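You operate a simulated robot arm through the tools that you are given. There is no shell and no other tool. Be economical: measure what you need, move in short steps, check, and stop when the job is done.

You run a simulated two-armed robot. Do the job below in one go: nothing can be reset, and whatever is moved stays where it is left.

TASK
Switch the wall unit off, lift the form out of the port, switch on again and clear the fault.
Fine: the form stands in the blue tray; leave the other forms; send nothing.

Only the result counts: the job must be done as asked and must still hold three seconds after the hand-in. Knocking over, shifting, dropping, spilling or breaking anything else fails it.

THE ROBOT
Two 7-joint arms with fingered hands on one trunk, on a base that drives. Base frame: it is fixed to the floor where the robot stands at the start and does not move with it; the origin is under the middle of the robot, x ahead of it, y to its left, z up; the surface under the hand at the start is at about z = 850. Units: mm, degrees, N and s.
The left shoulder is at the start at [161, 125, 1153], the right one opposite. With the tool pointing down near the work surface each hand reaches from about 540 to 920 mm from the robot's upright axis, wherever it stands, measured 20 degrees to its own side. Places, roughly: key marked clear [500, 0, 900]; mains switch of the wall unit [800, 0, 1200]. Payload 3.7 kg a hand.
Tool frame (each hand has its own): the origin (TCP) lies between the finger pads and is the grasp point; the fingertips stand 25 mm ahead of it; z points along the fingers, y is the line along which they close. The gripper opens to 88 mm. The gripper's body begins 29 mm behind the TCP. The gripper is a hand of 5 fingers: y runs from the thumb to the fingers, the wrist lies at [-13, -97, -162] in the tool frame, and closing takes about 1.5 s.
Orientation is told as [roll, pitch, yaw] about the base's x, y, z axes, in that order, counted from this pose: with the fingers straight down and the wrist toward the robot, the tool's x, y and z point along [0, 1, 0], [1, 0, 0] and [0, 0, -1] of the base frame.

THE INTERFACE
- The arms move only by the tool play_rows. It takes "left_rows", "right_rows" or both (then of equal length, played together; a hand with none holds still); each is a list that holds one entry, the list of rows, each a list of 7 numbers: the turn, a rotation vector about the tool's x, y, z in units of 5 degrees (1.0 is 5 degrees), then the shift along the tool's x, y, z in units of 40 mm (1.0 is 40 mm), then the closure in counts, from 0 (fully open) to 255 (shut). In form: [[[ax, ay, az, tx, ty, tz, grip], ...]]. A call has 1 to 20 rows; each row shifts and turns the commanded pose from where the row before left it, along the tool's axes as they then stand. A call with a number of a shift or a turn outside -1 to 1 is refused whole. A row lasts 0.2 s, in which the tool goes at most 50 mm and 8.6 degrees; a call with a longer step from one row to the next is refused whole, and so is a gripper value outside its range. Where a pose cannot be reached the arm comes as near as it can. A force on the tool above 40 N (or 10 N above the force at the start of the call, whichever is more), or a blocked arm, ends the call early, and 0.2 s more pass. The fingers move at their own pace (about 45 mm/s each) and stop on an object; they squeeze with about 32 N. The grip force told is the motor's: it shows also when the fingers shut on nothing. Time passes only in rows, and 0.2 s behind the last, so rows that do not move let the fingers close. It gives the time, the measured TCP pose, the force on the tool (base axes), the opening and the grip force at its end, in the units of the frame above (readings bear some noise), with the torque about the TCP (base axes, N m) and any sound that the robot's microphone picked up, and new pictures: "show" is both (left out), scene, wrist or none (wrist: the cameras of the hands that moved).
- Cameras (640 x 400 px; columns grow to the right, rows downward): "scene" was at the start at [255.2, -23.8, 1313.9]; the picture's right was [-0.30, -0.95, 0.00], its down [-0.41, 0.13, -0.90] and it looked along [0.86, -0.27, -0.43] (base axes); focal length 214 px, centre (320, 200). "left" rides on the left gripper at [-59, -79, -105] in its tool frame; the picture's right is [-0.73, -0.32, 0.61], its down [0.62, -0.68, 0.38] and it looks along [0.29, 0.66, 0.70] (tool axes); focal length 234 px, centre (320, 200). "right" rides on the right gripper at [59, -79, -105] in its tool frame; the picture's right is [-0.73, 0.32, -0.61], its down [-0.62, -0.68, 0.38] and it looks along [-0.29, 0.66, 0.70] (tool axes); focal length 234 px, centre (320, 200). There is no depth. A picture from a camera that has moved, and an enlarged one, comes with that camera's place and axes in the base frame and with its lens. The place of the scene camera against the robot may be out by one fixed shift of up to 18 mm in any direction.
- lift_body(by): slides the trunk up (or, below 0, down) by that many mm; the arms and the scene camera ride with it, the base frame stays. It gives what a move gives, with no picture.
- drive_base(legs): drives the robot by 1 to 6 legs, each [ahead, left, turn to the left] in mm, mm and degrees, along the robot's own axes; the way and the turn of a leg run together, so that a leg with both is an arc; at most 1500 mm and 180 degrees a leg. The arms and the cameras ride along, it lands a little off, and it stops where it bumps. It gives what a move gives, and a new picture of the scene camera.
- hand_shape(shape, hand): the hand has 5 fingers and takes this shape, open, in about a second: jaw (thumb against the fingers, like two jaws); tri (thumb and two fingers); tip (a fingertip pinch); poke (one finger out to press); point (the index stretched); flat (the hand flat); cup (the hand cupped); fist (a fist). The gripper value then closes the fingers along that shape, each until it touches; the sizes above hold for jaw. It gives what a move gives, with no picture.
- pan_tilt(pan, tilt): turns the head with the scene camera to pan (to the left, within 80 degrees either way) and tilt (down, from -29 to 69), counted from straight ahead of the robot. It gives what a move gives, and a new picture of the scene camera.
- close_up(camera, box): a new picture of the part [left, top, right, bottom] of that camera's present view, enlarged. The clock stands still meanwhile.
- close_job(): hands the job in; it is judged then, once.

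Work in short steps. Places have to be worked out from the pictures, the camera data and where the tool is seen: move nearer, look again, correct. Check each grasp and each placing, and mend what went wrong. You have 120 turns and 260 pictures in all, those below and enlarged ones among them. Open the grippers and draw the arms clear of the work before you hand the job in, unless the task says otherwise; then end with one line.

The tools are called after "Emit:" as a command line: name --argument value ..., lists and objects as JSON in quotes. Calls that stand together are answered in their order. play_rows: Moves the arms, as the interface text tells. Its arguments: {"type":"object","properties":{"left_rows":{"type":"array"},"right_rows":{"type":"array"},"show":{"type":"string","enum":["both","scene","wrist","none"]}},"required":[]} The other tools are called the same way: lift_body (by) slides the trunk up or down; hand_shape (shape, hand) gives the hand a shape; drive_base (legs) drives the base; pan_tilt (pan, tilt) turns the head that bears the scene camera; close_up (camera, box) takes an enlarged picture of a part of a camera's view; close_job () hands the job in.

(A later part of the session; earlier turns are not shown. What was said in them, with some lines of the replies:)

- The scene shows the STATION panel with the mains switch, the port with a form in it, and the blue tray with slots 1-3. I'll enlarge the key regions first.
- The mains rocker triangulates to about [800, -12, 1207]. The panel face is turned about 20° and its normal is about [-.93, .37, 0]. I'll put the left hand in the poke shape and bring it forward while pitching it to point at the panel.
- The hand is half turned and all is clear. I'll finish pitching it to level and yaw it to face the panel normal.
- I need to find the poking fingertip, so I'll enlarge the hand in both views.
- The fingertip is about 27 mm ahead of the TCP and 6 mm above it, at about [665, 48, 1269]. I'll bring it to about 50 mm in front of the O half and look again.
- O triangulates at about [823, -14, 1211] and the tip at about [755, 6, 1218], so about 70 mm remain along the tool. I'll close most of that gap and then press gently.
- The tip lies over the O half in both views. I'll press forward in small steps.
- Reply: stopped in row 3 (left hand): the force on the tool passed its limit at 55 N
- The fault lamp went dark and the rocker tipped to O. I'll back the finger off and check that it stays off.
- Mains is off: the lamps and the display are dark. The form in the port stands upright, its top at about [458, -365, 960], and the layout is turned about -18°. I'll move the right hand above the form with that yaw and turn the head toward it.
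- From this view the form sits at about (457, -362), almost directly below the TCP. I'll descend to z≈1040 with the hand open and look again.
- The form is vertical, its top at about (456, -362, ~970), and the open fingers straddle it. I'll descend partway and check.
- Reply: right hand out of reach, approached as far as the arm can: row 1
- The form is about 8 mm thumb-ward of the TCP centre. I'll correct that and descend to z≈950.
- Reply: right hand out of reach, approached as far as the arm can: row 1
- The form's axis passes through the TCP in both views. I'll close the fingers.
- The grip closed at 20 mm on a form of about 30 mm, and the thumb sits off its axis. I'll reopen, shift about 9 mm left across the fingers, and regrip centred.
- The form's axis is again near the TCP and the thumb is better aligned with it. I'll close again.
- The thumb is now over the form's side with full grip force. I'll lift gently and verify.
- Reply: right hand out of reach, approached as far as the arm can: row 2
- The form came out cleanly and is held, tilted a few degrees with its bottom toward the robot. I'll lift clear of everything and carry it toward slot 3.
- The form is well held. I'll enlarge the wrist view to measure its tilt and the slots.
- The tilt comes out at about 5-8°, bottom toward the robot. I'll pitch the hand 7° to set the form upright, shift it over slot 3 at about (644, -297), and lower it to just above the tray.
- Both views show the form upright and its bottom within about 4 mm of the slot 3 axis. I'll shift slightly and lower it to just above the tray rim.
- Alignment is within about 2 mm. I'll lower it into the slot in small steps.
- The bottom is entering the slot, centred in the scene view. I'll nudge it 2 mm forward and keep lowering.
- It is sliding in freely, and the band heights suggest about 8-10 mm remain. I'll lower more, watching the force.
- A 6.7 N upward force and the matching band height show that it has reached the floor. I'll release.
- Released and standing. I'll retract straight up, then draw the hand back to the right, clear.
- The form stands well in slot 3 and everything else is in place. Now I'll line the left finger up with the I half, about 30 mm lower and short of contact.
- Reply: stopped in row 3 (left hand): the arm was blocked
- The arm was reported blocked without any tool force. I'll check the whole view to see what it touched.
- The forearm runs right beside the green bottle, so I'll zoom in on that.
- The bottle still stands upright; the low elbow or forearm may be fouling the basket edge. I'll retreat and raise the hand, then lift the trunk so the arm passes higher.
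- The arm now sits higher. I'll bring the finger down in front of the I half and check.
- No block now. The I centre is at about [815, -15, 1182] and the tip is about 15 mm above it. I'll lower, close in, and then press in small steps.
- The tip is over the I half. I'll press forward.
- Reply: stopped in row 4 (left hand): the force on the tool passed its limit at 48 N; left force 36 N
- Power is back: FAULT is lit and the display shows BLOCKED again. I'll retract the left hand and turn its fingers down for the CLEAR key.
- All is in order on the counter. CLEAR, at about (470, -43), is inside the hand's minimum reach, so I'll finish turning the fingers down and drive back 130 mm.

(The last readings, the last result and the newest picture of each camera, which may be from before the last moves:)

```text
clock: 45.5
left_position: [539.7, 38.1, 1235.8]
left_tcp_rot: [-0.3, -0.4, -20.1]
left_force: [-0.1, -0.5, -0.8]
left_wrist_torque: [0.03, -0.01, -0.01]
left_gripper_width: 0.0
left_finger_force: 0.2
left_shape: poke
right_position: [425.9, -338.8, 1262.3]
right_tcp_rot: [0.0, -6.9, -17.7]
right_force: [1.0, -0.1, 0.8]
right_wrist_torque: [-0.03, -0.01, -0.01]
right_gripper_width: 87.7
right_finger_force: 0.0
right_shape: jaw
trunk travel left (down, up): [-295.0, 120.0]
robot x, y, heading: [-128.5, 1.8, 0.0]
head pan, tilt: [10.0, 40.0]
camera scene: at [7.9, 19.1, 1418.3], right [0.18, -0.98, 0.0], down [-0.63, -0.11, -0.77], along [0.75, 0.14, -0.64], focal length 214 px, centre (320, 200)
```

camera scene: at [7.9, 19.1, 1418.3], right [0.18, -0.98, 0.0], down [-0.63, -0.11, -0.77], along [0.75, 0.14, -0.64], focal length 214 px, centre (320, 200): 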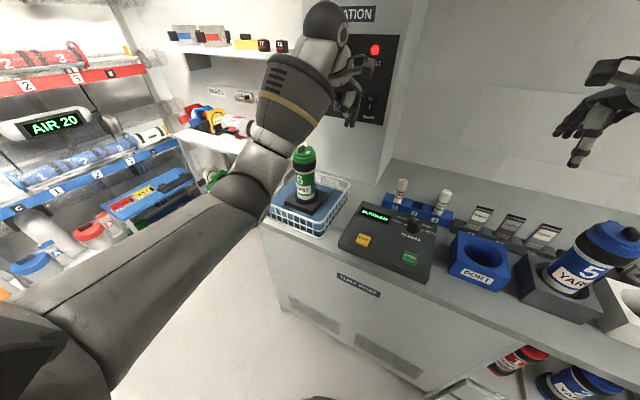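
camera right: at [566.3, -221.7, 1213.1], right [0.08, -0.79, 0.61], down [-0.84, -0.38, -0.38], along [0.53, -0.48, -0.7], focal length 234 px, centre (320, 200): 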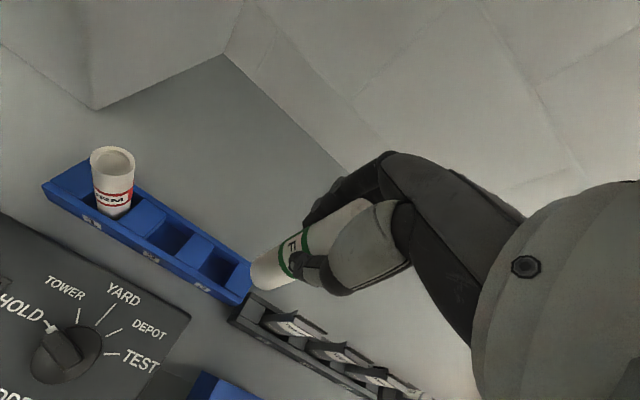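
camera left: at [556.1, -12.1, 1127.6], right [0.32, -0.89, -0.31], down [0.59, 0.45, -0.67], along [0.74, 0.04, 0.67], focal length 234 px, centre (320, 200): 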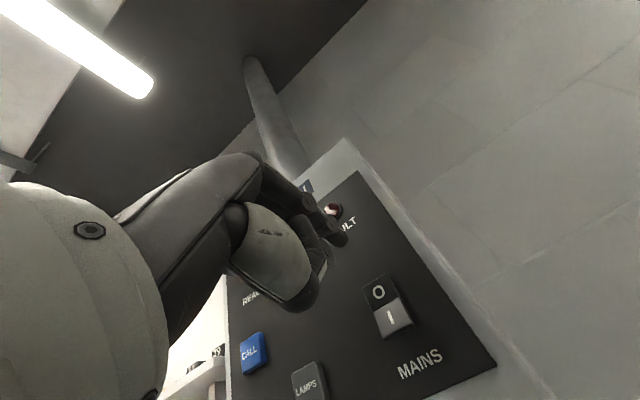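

I'll shift the left hand over the CLEAR key area and lower the trunk again.

Emit:
play_rows --left_rows '[[[0, 0, 0, -0.81, -0.28, 0, 0], [0, 0, 0, -0.81, -0.28, 0, 0], [0, 0, 0, -0.81, -0.28, 0, 0]]]' --show "none"

Emit:
lift_body --by -120

Emit:
pan_tilt --pan -5 --tilt 40

Emit:
close_up --camera "left" --box '[220, 100, 640, 400]'

```text
clock: 46.3
left_position: [475.5, -41.9, 1236.6]
left_tcp_rot: [-0.4, -0.4, -20.0]
left_force: [0.2, -0.2, 0.5]
left_wrist_torque: [0.05, -0.04, -0.01]
left_gripper_width: 0.1
left_finger_force: 0.0
left_shape: poke
right_position: [426.8, -339.9, 1261.7]
right_tcp_rot: [0.0, -6.9, -17.6]
right_force: [0.4, 0.0, -0.3]
right_wrist_torque: [0.01, 0.03, 0.0]
right_gripper_width: 87.5
right_finger_force: 0.0
right_shape: jaw
trunk travel left (down, up): [-295.0, 120.0]
robot x, y, heading: [-131.5, 1.8, 0.4]
head pan, tilt: [10.0, 40.0]
```

```text
clock: 47.8
left_position: [474.8, -41.6, 1117.1]
left_tcp_rot: [-0.3, -0.5, -20.2]
left_force: [-0.7, 0.1, -0.8]
left_wrist_torque: [0.0, 0.01, 0.04]
left_gripper_width: 0.0
left_finger_force: 0.1
left_shape: poke
right_position: [424.4, -339.3, 1142.0]
right_tcp_rot: [0.0, -7.1, -17.7]
right_force: [0.3, -0.8, -0.2]
right_wrist_torque: [0.0, -0.03, 0.02]
right_gripper_width: 87.7
right_finger_force: 0.1
right_shape: jaw
trunk travel left (down, up): [-175.0, 240.0]
robot x, y, heading: [-135.5, 0.8, 0.4]
head pan, tilt: [10.0, 40.0]
```

```text
clock: 48.6
left_position: [476.0, -42.1, 1116.2]
left_tcp_rot: [-0.3, -0.4, -20.1]
left_force: [-0.3, -0.7, 0.7]
left_wrist_torque: [0.0, 0.02, 0.02]
left_gripper_width: 0.0
left_finger_force: 0.1
left_shape: poke
right_position: [427.9, -337.7, 1140.6]
right_tcp_rot: [0.0, -6.9, -17.8]
right_force: [-0.5, 0.5, 0.0]
right_wrist_torque: [0.01, -0.01, -0.01]
right_gripper_width: 87.7
right_finger_force: 0.0
right_shape: jaw
trunk travel left (down, up): [-175.0, 240.0]
robot x, y, heading: [-132.3, -1.4, 0.2]
head pan, tilt: [-5.0, 40.0]
camera scene: at [120.8, -2.5, 1291.7], right [-0.08, -1.0, 0.0], down [-0.64, 0.05, -0.77], along [0.76, -0.06, -0.64], focal length 214 px, centre (320, 200)
```

scene: 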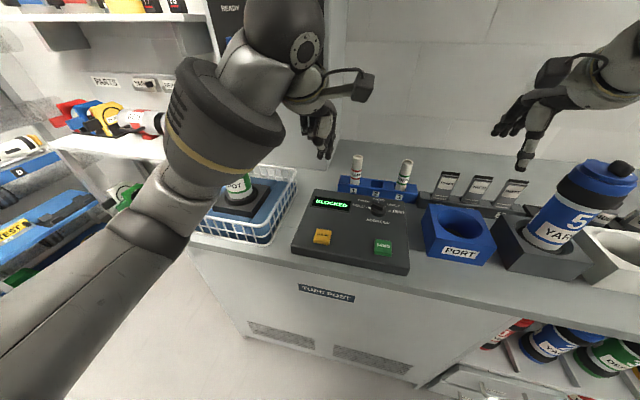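

```text
1.33 times, centred on (430, 250) of left
camera zoom: at [380.7, -69.1, 1221.2], right [-0.55, -0.58, -0.61], down [-0.42, 0.82, -0.39], along [0.72, 0.04, -0.69], focal length 312 px, centre (173, 133)
```

zoom: 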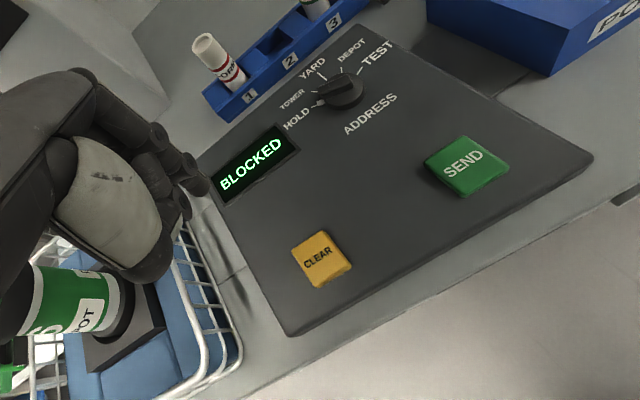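

CLEAR is at about (468, -41) by two views and the tip is nearly above it. I'll correct by 13 mm and descend to about 45 mm above the key.

Emit:
play_rows --left_rows '[[[0, 0, 0, -0.04, -0.33, 0.9, 0], [0, 0, 0, 0, 0, 1, 0], [0, 0, 0, 0, 0, 1, 0], [0, 0, 0, 0, 0, 0.9, 0]]]' --show "none"

Emit:
close_up --camera "left" --box '[220, 100, 640, 400]'

Emit:
close_up --camera "scene" --box '[260, 140, 420, 290]'

```text
clock: 49.6
left_position: [464.4, -36.9, 963.7]
left_tcp_rot: [-0.2, -0.4, -20.2]
left_force: [0.7, -0.1, 0.1]
left_wrist_torque: [0.01, 0.03, -0.03]
left_gripper_width: 0.2
left_finger_force: 0.1
left_shape: poke
right_position: [426.6, -338.7, 1141.7]
right_tcp_rot: [-0.1, -6.9, -17.7]
right_force: [-0.1, 0.1, -1.3]
right_wrist_torque: [0.04, 0.01, 0.04]
right_gripper_width: 87.8
right_finger_force: 0.0
right_shape: jaw
trunk travel left (down, up): [-175.0, 240.0]
robot x, y, heading: [-130.2, -2.9, 0.4]
head pan, tilt: [-5.0, 40.0]
```

```text
1.33 times, centred on (430, 250) of left
camera zoom: at [368.7, -65.1, 1068.9], right [-0.55, -0.57, -0.61], down [-0.42, 0.82, -0.39], along [0.72, 0.04, -0.69], focal length 312 px, centre (173, 133)
```

zoom: 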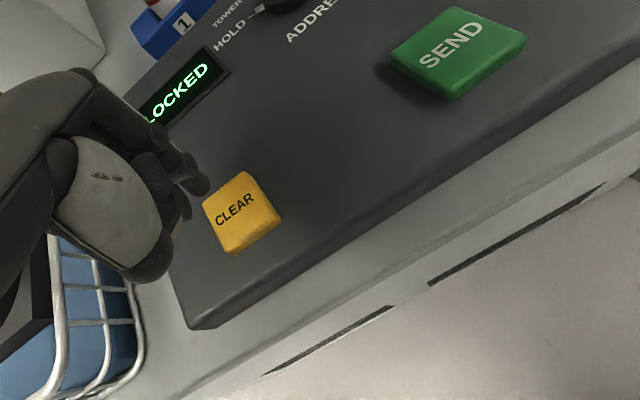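

```text
2.67 times, centred on (340, 215) of scene
camera zoom: at [120.9, -2.5, 1291.7], right [-0.08, -1.0, 0.0], down [-0.64, 0.05, -0.77], along [0.76, -0.06, -0.64], focal length 572 px, centre (267, 160)
```

zoom: 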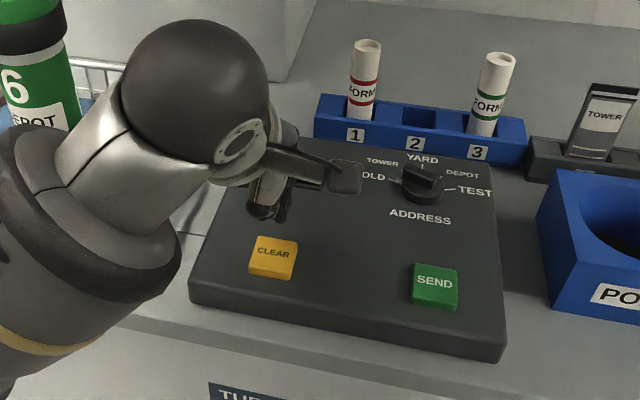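

The tip is above CLEAR within a few mm. I'll descend, ending with small steps, to press it.

Emit:
play_rows --left_rows '[[[0, 0, 0, 0.09, 0, 0.5, 0], [0, 0, 0, 0, 0, 0.3, 0], [0, 0, 0, 0, 0, 0.15, 0]]]' --show "none"

Emit:
close_up --camera "left" --box '[220, 100, 640, 400]'

Emit:
close_up --camera "scene" --box '[260, 140, 420, 290]'

```text
clock: 50.4
left_position: [464.4, -35.0, 924.6]
left_tcp_rot: [-0.3, -0.4, -20.2]
left_force: [0.3, 0.7, -0.2]
left_wrist_torque: [0.01, 0.0, -0.02]
left_gripper_width: 0.1
left_finger_force: 0.1
left_shape: poke
right_position: [426.8, -338.5, 1141.2]
right_tcp_rot: [-0.1, -7.0, -17.6]
right_force: [0.1, 0.6, 0.3]
right_wrist_torque: [0.02, -0.04, -0.01]
right_gripper_width: 87.5
right_finger_force: 0.0
right_shape: jaw
trunk travel left (down, up): [-175.0, 240.0]
robot x, y, heading: [-131.6, 0.5, 0.3]
head pan, tilt: [-5.0, 40.0]
```

```text
1.33 times, centred on (430, 250) of left
camera zoom: at [369.6, -63.8, 1030.4], right [-0.55, -0.58, -0.61], down [-0.42, 0.82, -0.39], along [0.72, 0.04, -0.69], focal length 312 px, centre (173, 133)
```

zoom: 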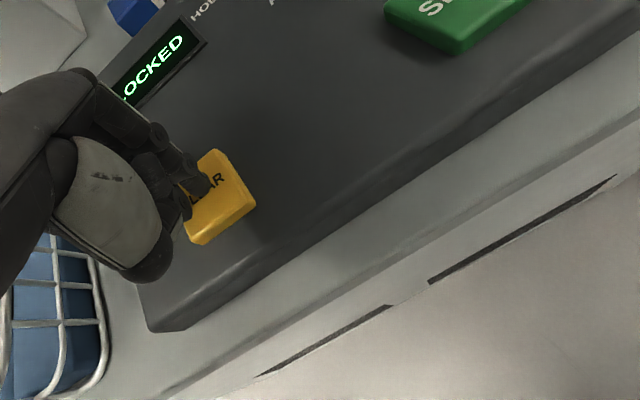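

```text
2.67 times, centred on (340, 215) of scene
camera zoom: at [120.8, -2.5, 1291.7], right [-0.08, -1.0, 0.0], down [-0.64, 0.05, -0.77], along [0.76, -0.06, -0.64], focal length 572 px, centre (267, 160)
```

zoom: 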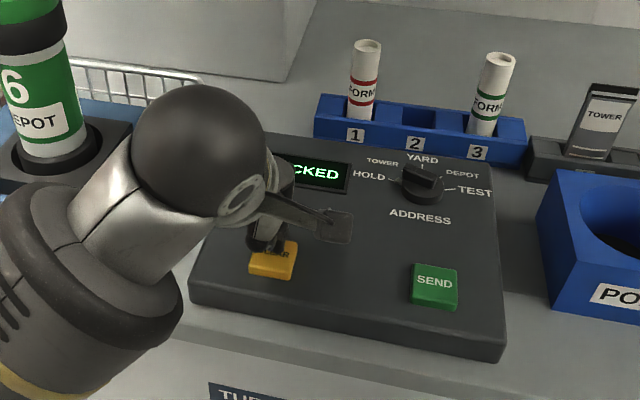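

The tip is over the key. I'll press.

Emit:
play_rows --left_rows '[[[0, 0, 0, 0, 0, 0.15, 0], [0, 0, 0, 0, 0, 0.15, 0], [0, 0, 0, 0, 0, 0.15, 0], [0, 0, 0, 0, 0, 0.1, 0], [0, 0, 0, 0, 0, 0.1, 0]]]' --show "none"

Emit:
close_up --camera "left" --box '[220, 100, 640, 400]'

Emit:
close_up --camera "scene" --box '[260, 140, 420, 290]'

```text
clock: 51.6
left_position: [467.5, -39.4, 916.0]
left_tcp_rot: [-0.6, -2.5, -20.2]
left_force: [-1.8, 0.4, 21.4]
left_wrist_torque: [0.36, 0.39, -0.02]
left_gripper_width: 0.1
left_finger_force: 0.1
left_shape: poke
right_position: [424.5, -338.1, 1143.0]
right_tcp_rot: [0.0, -7.1, -17.7]
right_force: [-0.5, 0.2, -0.8]
right_wrist_torque: [0.04, 0.02, 0.0]
right_gripper_width: 87.7
right_finger_force: 0.2
right_shape: jaw
trunk travel left (down, up): [-175.0, 240.0]
robot x, y, heading: [-129.3, 0.2, 0.2]
head pan, tilt: [-5.0, 40.0]
heard: click
stopped in row 5 (left hand): the force on the tool passed its limit at 42 N (the readings are from after the stop); the commanded pose is now the measured one
```

```text
1.33 times, centred on (430, 250) of left
camera zoom: at [369.5, -64.7, 1017.8], right [-0.53, -0.59, -0.61], down [-0.41, 0.81, -0.42], along [0.74, 0.03, -0.67], focal length 312 px, centre (173, 133)
```

zoom: 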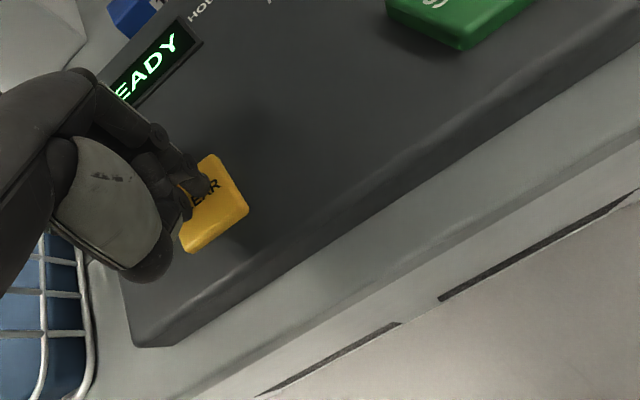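

```text
2.67 times, centred on (340, 215) of scene
camera zoom: at [118.2, -2.2, 1292.6], right [-0.08, -1.0, 0.0], down [-0.64, 0.05, -0.77], along [0.76, -0.06, -0.64], focal length 572 px, centre (267, 160)
```

zoom: 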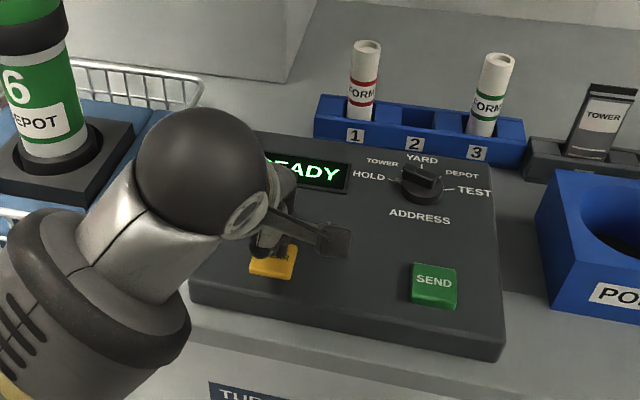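

A click was heard and the display reads READY. I'll raise the left hand clear and check the whole scene.

Emit:
play_rows --left_rows '[[[0, 0, 0, 0, 0, -0.5, 0], [0, 0, 0, 0, 0, -0.9, 0], [0, 0, 0, 0, 0, -0.9, 0], [0, 0, 0, 0, 0, -0.9, 0], [0, 0, 0, 0, 0, -0.9, 0], [0, 0, 0, 0, 0, -0.9, 0], [0, 0, 0, 0, 0, -0.9, 0], [0, 0, 0, 0, 0, -0.9, 0]]]' --show "none"

Emit:
drive_base --legs '[[-60, 0, 0]]'

Emit:
pan_tilt --pan -10 --tilt 22

```text
clock: 53.4
left_position: [459.9, -37.0, 1174.8]
left_tcp_rot: [-0.4, -1.3, -20.1]
left_force: [0.3, -0.2, -0.2]
left_wrist_torque: [-0.01, 0.0, 0.01]
left_gripper_width: 0.0
left_finger_force: 0.0
left_shape: poke
right_position: [425.0, -339.0, 1142.0]
right_tcp_rot: [0.0, -7.1, -17.7]
right_force: [-0.1, 0.2, -0.1]
right_wrist_torque: [-0.02, -0.02, -0.01]
right_gripper_width: 87.9
right_finger_force: 0.0
right_shape: jaw
trunk travel left (down, up): [-175.0, 240.0]
robot x, y, heading: [-131.5, 1.7, 0.3]
head pan, tilt: [-5.0, 40.0]
```

```text
clock: 54.4
left_position: [399.4, -36.6, 1175.7]
left_tcp_rot: [-0.3, -1.2, -20.2]
left_force: [-0.2, 0.3, 0.2]
left_wrist_torque: [0.02, -0.02, -0.04]
left_gripper_width: 0.0
left_finger_force: 0.0
left_shape: poke
right_position: [365.7, -339.0, 1141.7]
right_tcp_rot: [0.1, -6.9, -17.9]
right_force: [-0.5, 1.5, -0.1]
right_wrist_torque: [0.02, -0.04, 0.04]
right_gripper_width: 87.6
right_finger_force: 0.1
right_shape: jaw
trunk travel left (down, up): [-175.0, 240.0]
robot x, y, heading: [-191.0, -1.7, 0.1]
head pan, tilt: [-5.0, 40.0]
camera scene: at [60.7, -3.0, 1291.9], right [-0.08, -1.0, 0.0], down [-0.64, 0.05, -0.77], along [0.76, -0.06, -0.64], focal length 214 px, centre (320, 200)
```

scene: 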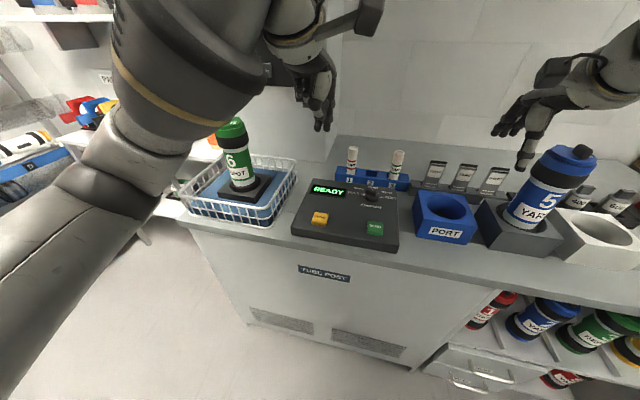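

```text
clock: 55.2
left_position: [401.5, -36.3, 1174.5]
left_tcp_rot: [-0.4, -1.2, -20.3]
left_force: [0.2, -0.8, -0.1]
left_wrist_torque: [0.02, 0.02, -0.02]
left_gripper_width: 0.3
left_finger_force: 0.0
left_shape: poke
right_position: [366.8, -339.7, 1140.5]
right_tcp_rot: [0.0, -6.8, -17.8]
right_force: [-0.2, 0.2, 0.0]
right_wrist_torque: [0.02, 0.01, 0.0]
right_gripper_width: 87.8
right_finger_force: 0.1
right_shape: jaw
trunk travel left (down, up): [-175.0, 240.0]
robot x, y, heading: [-191.9, -0.2, 0.2]
head pan, tilt: [-10.0, 22.0]
camera scene: at [68.4, -11.7, 1319.8], right [-0.17, -0.99, 0.0], down [-0.37, 0.06, -0.93], along [0.91, -0.16, -0.38], focal length 214 px, centre (320, 200)
```

scene: 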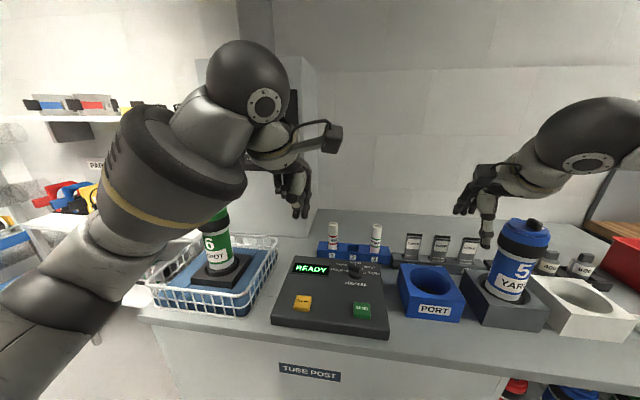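

The display shows READY. I'll open the left hand and check the panel lamps and the tray.

Emit:
hand_shape --hand "left" --shape "jaw"

Emit:
close_up --camera "left" --box '[0, 0, 640, 400]'

Emit:
close_up --camera "scene" --box '[130, 200, 450, 350]'

```text
clock: 56.1
left_position: [401.4, -37.0, 1174.8]
left_tcp_rot: [-0.4, -1.3, -20.2]
left_force: [-0.1, -0.3, -0.1]
left_wrist_torque: [0.0, 0.03, -0.01]
left_gripper_width: 87.4
left_finger_force: 0.1
left_shape: jaw
right_position: [366.3, -340.1, 1140.7]
right_tcp_rot: [0.0, -6.9, -17.8]
right_force: [0.4, 0.1, 0.7]
right_wrist_torque: [-0.02, -0.01, 0.04]
right_gripper_width: 87.6
right_finger_force: 0.1
right_shape: jaw
trunk travel left (down, up): [-175.0, 240.0]
robot x, y, heading: [-191.1, -3.9, 0.1]
head pan, tilt: [-10.0, 22.0]
```

```text
1.00 times, centred on (320, 200) of left (not enlarged: the box is as wide or as high as the picture)
camera zoom: at [304.3, -64.0, 1278.6], right [-0.54, -0.58, -0.61], down [-0.42, 0.81, -0.4], along [0.73, 0.04, -0.68], focal length 234 px, centre (320, 200)
```

zoom: 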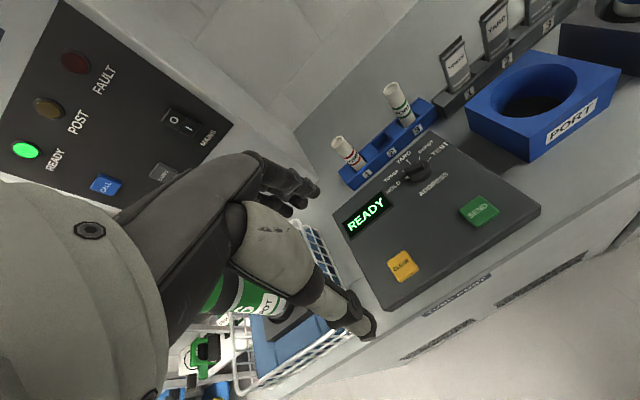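

```text
2.00 times, centred on (290, 275) of scene
camera zoom: at [68.2, -11.7, 1319.9], right [-0.17, -0.99, 0.0], down [-0.37, 0.06, -0.93], along [0.91, -0.16, -0.37], focal length 429 px, centre (380, 50)
```

zoom: 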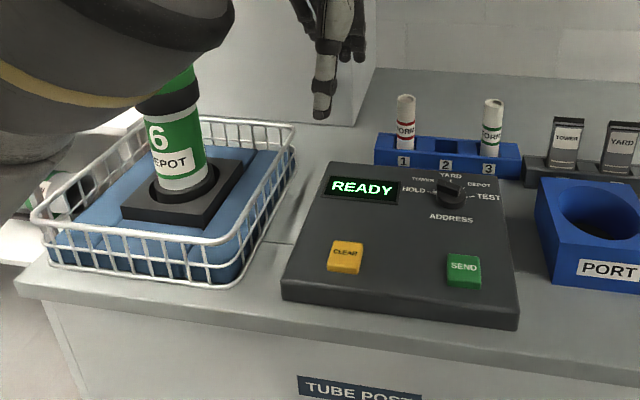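

The READY lamp is lit and FAULT is out. The form stands in tray slot 3, the port is empty, and everything else is in place, so I'm handing in.

Emit:
close_job

```text
The job is handed in.
```

The job is done and handed in: I switched the wall unit off, stood the form from the port in slot 3 of the blue tray, then switched the unit back on and cleared the fault. It shows READY, nothing was sent and the other form was left alone.
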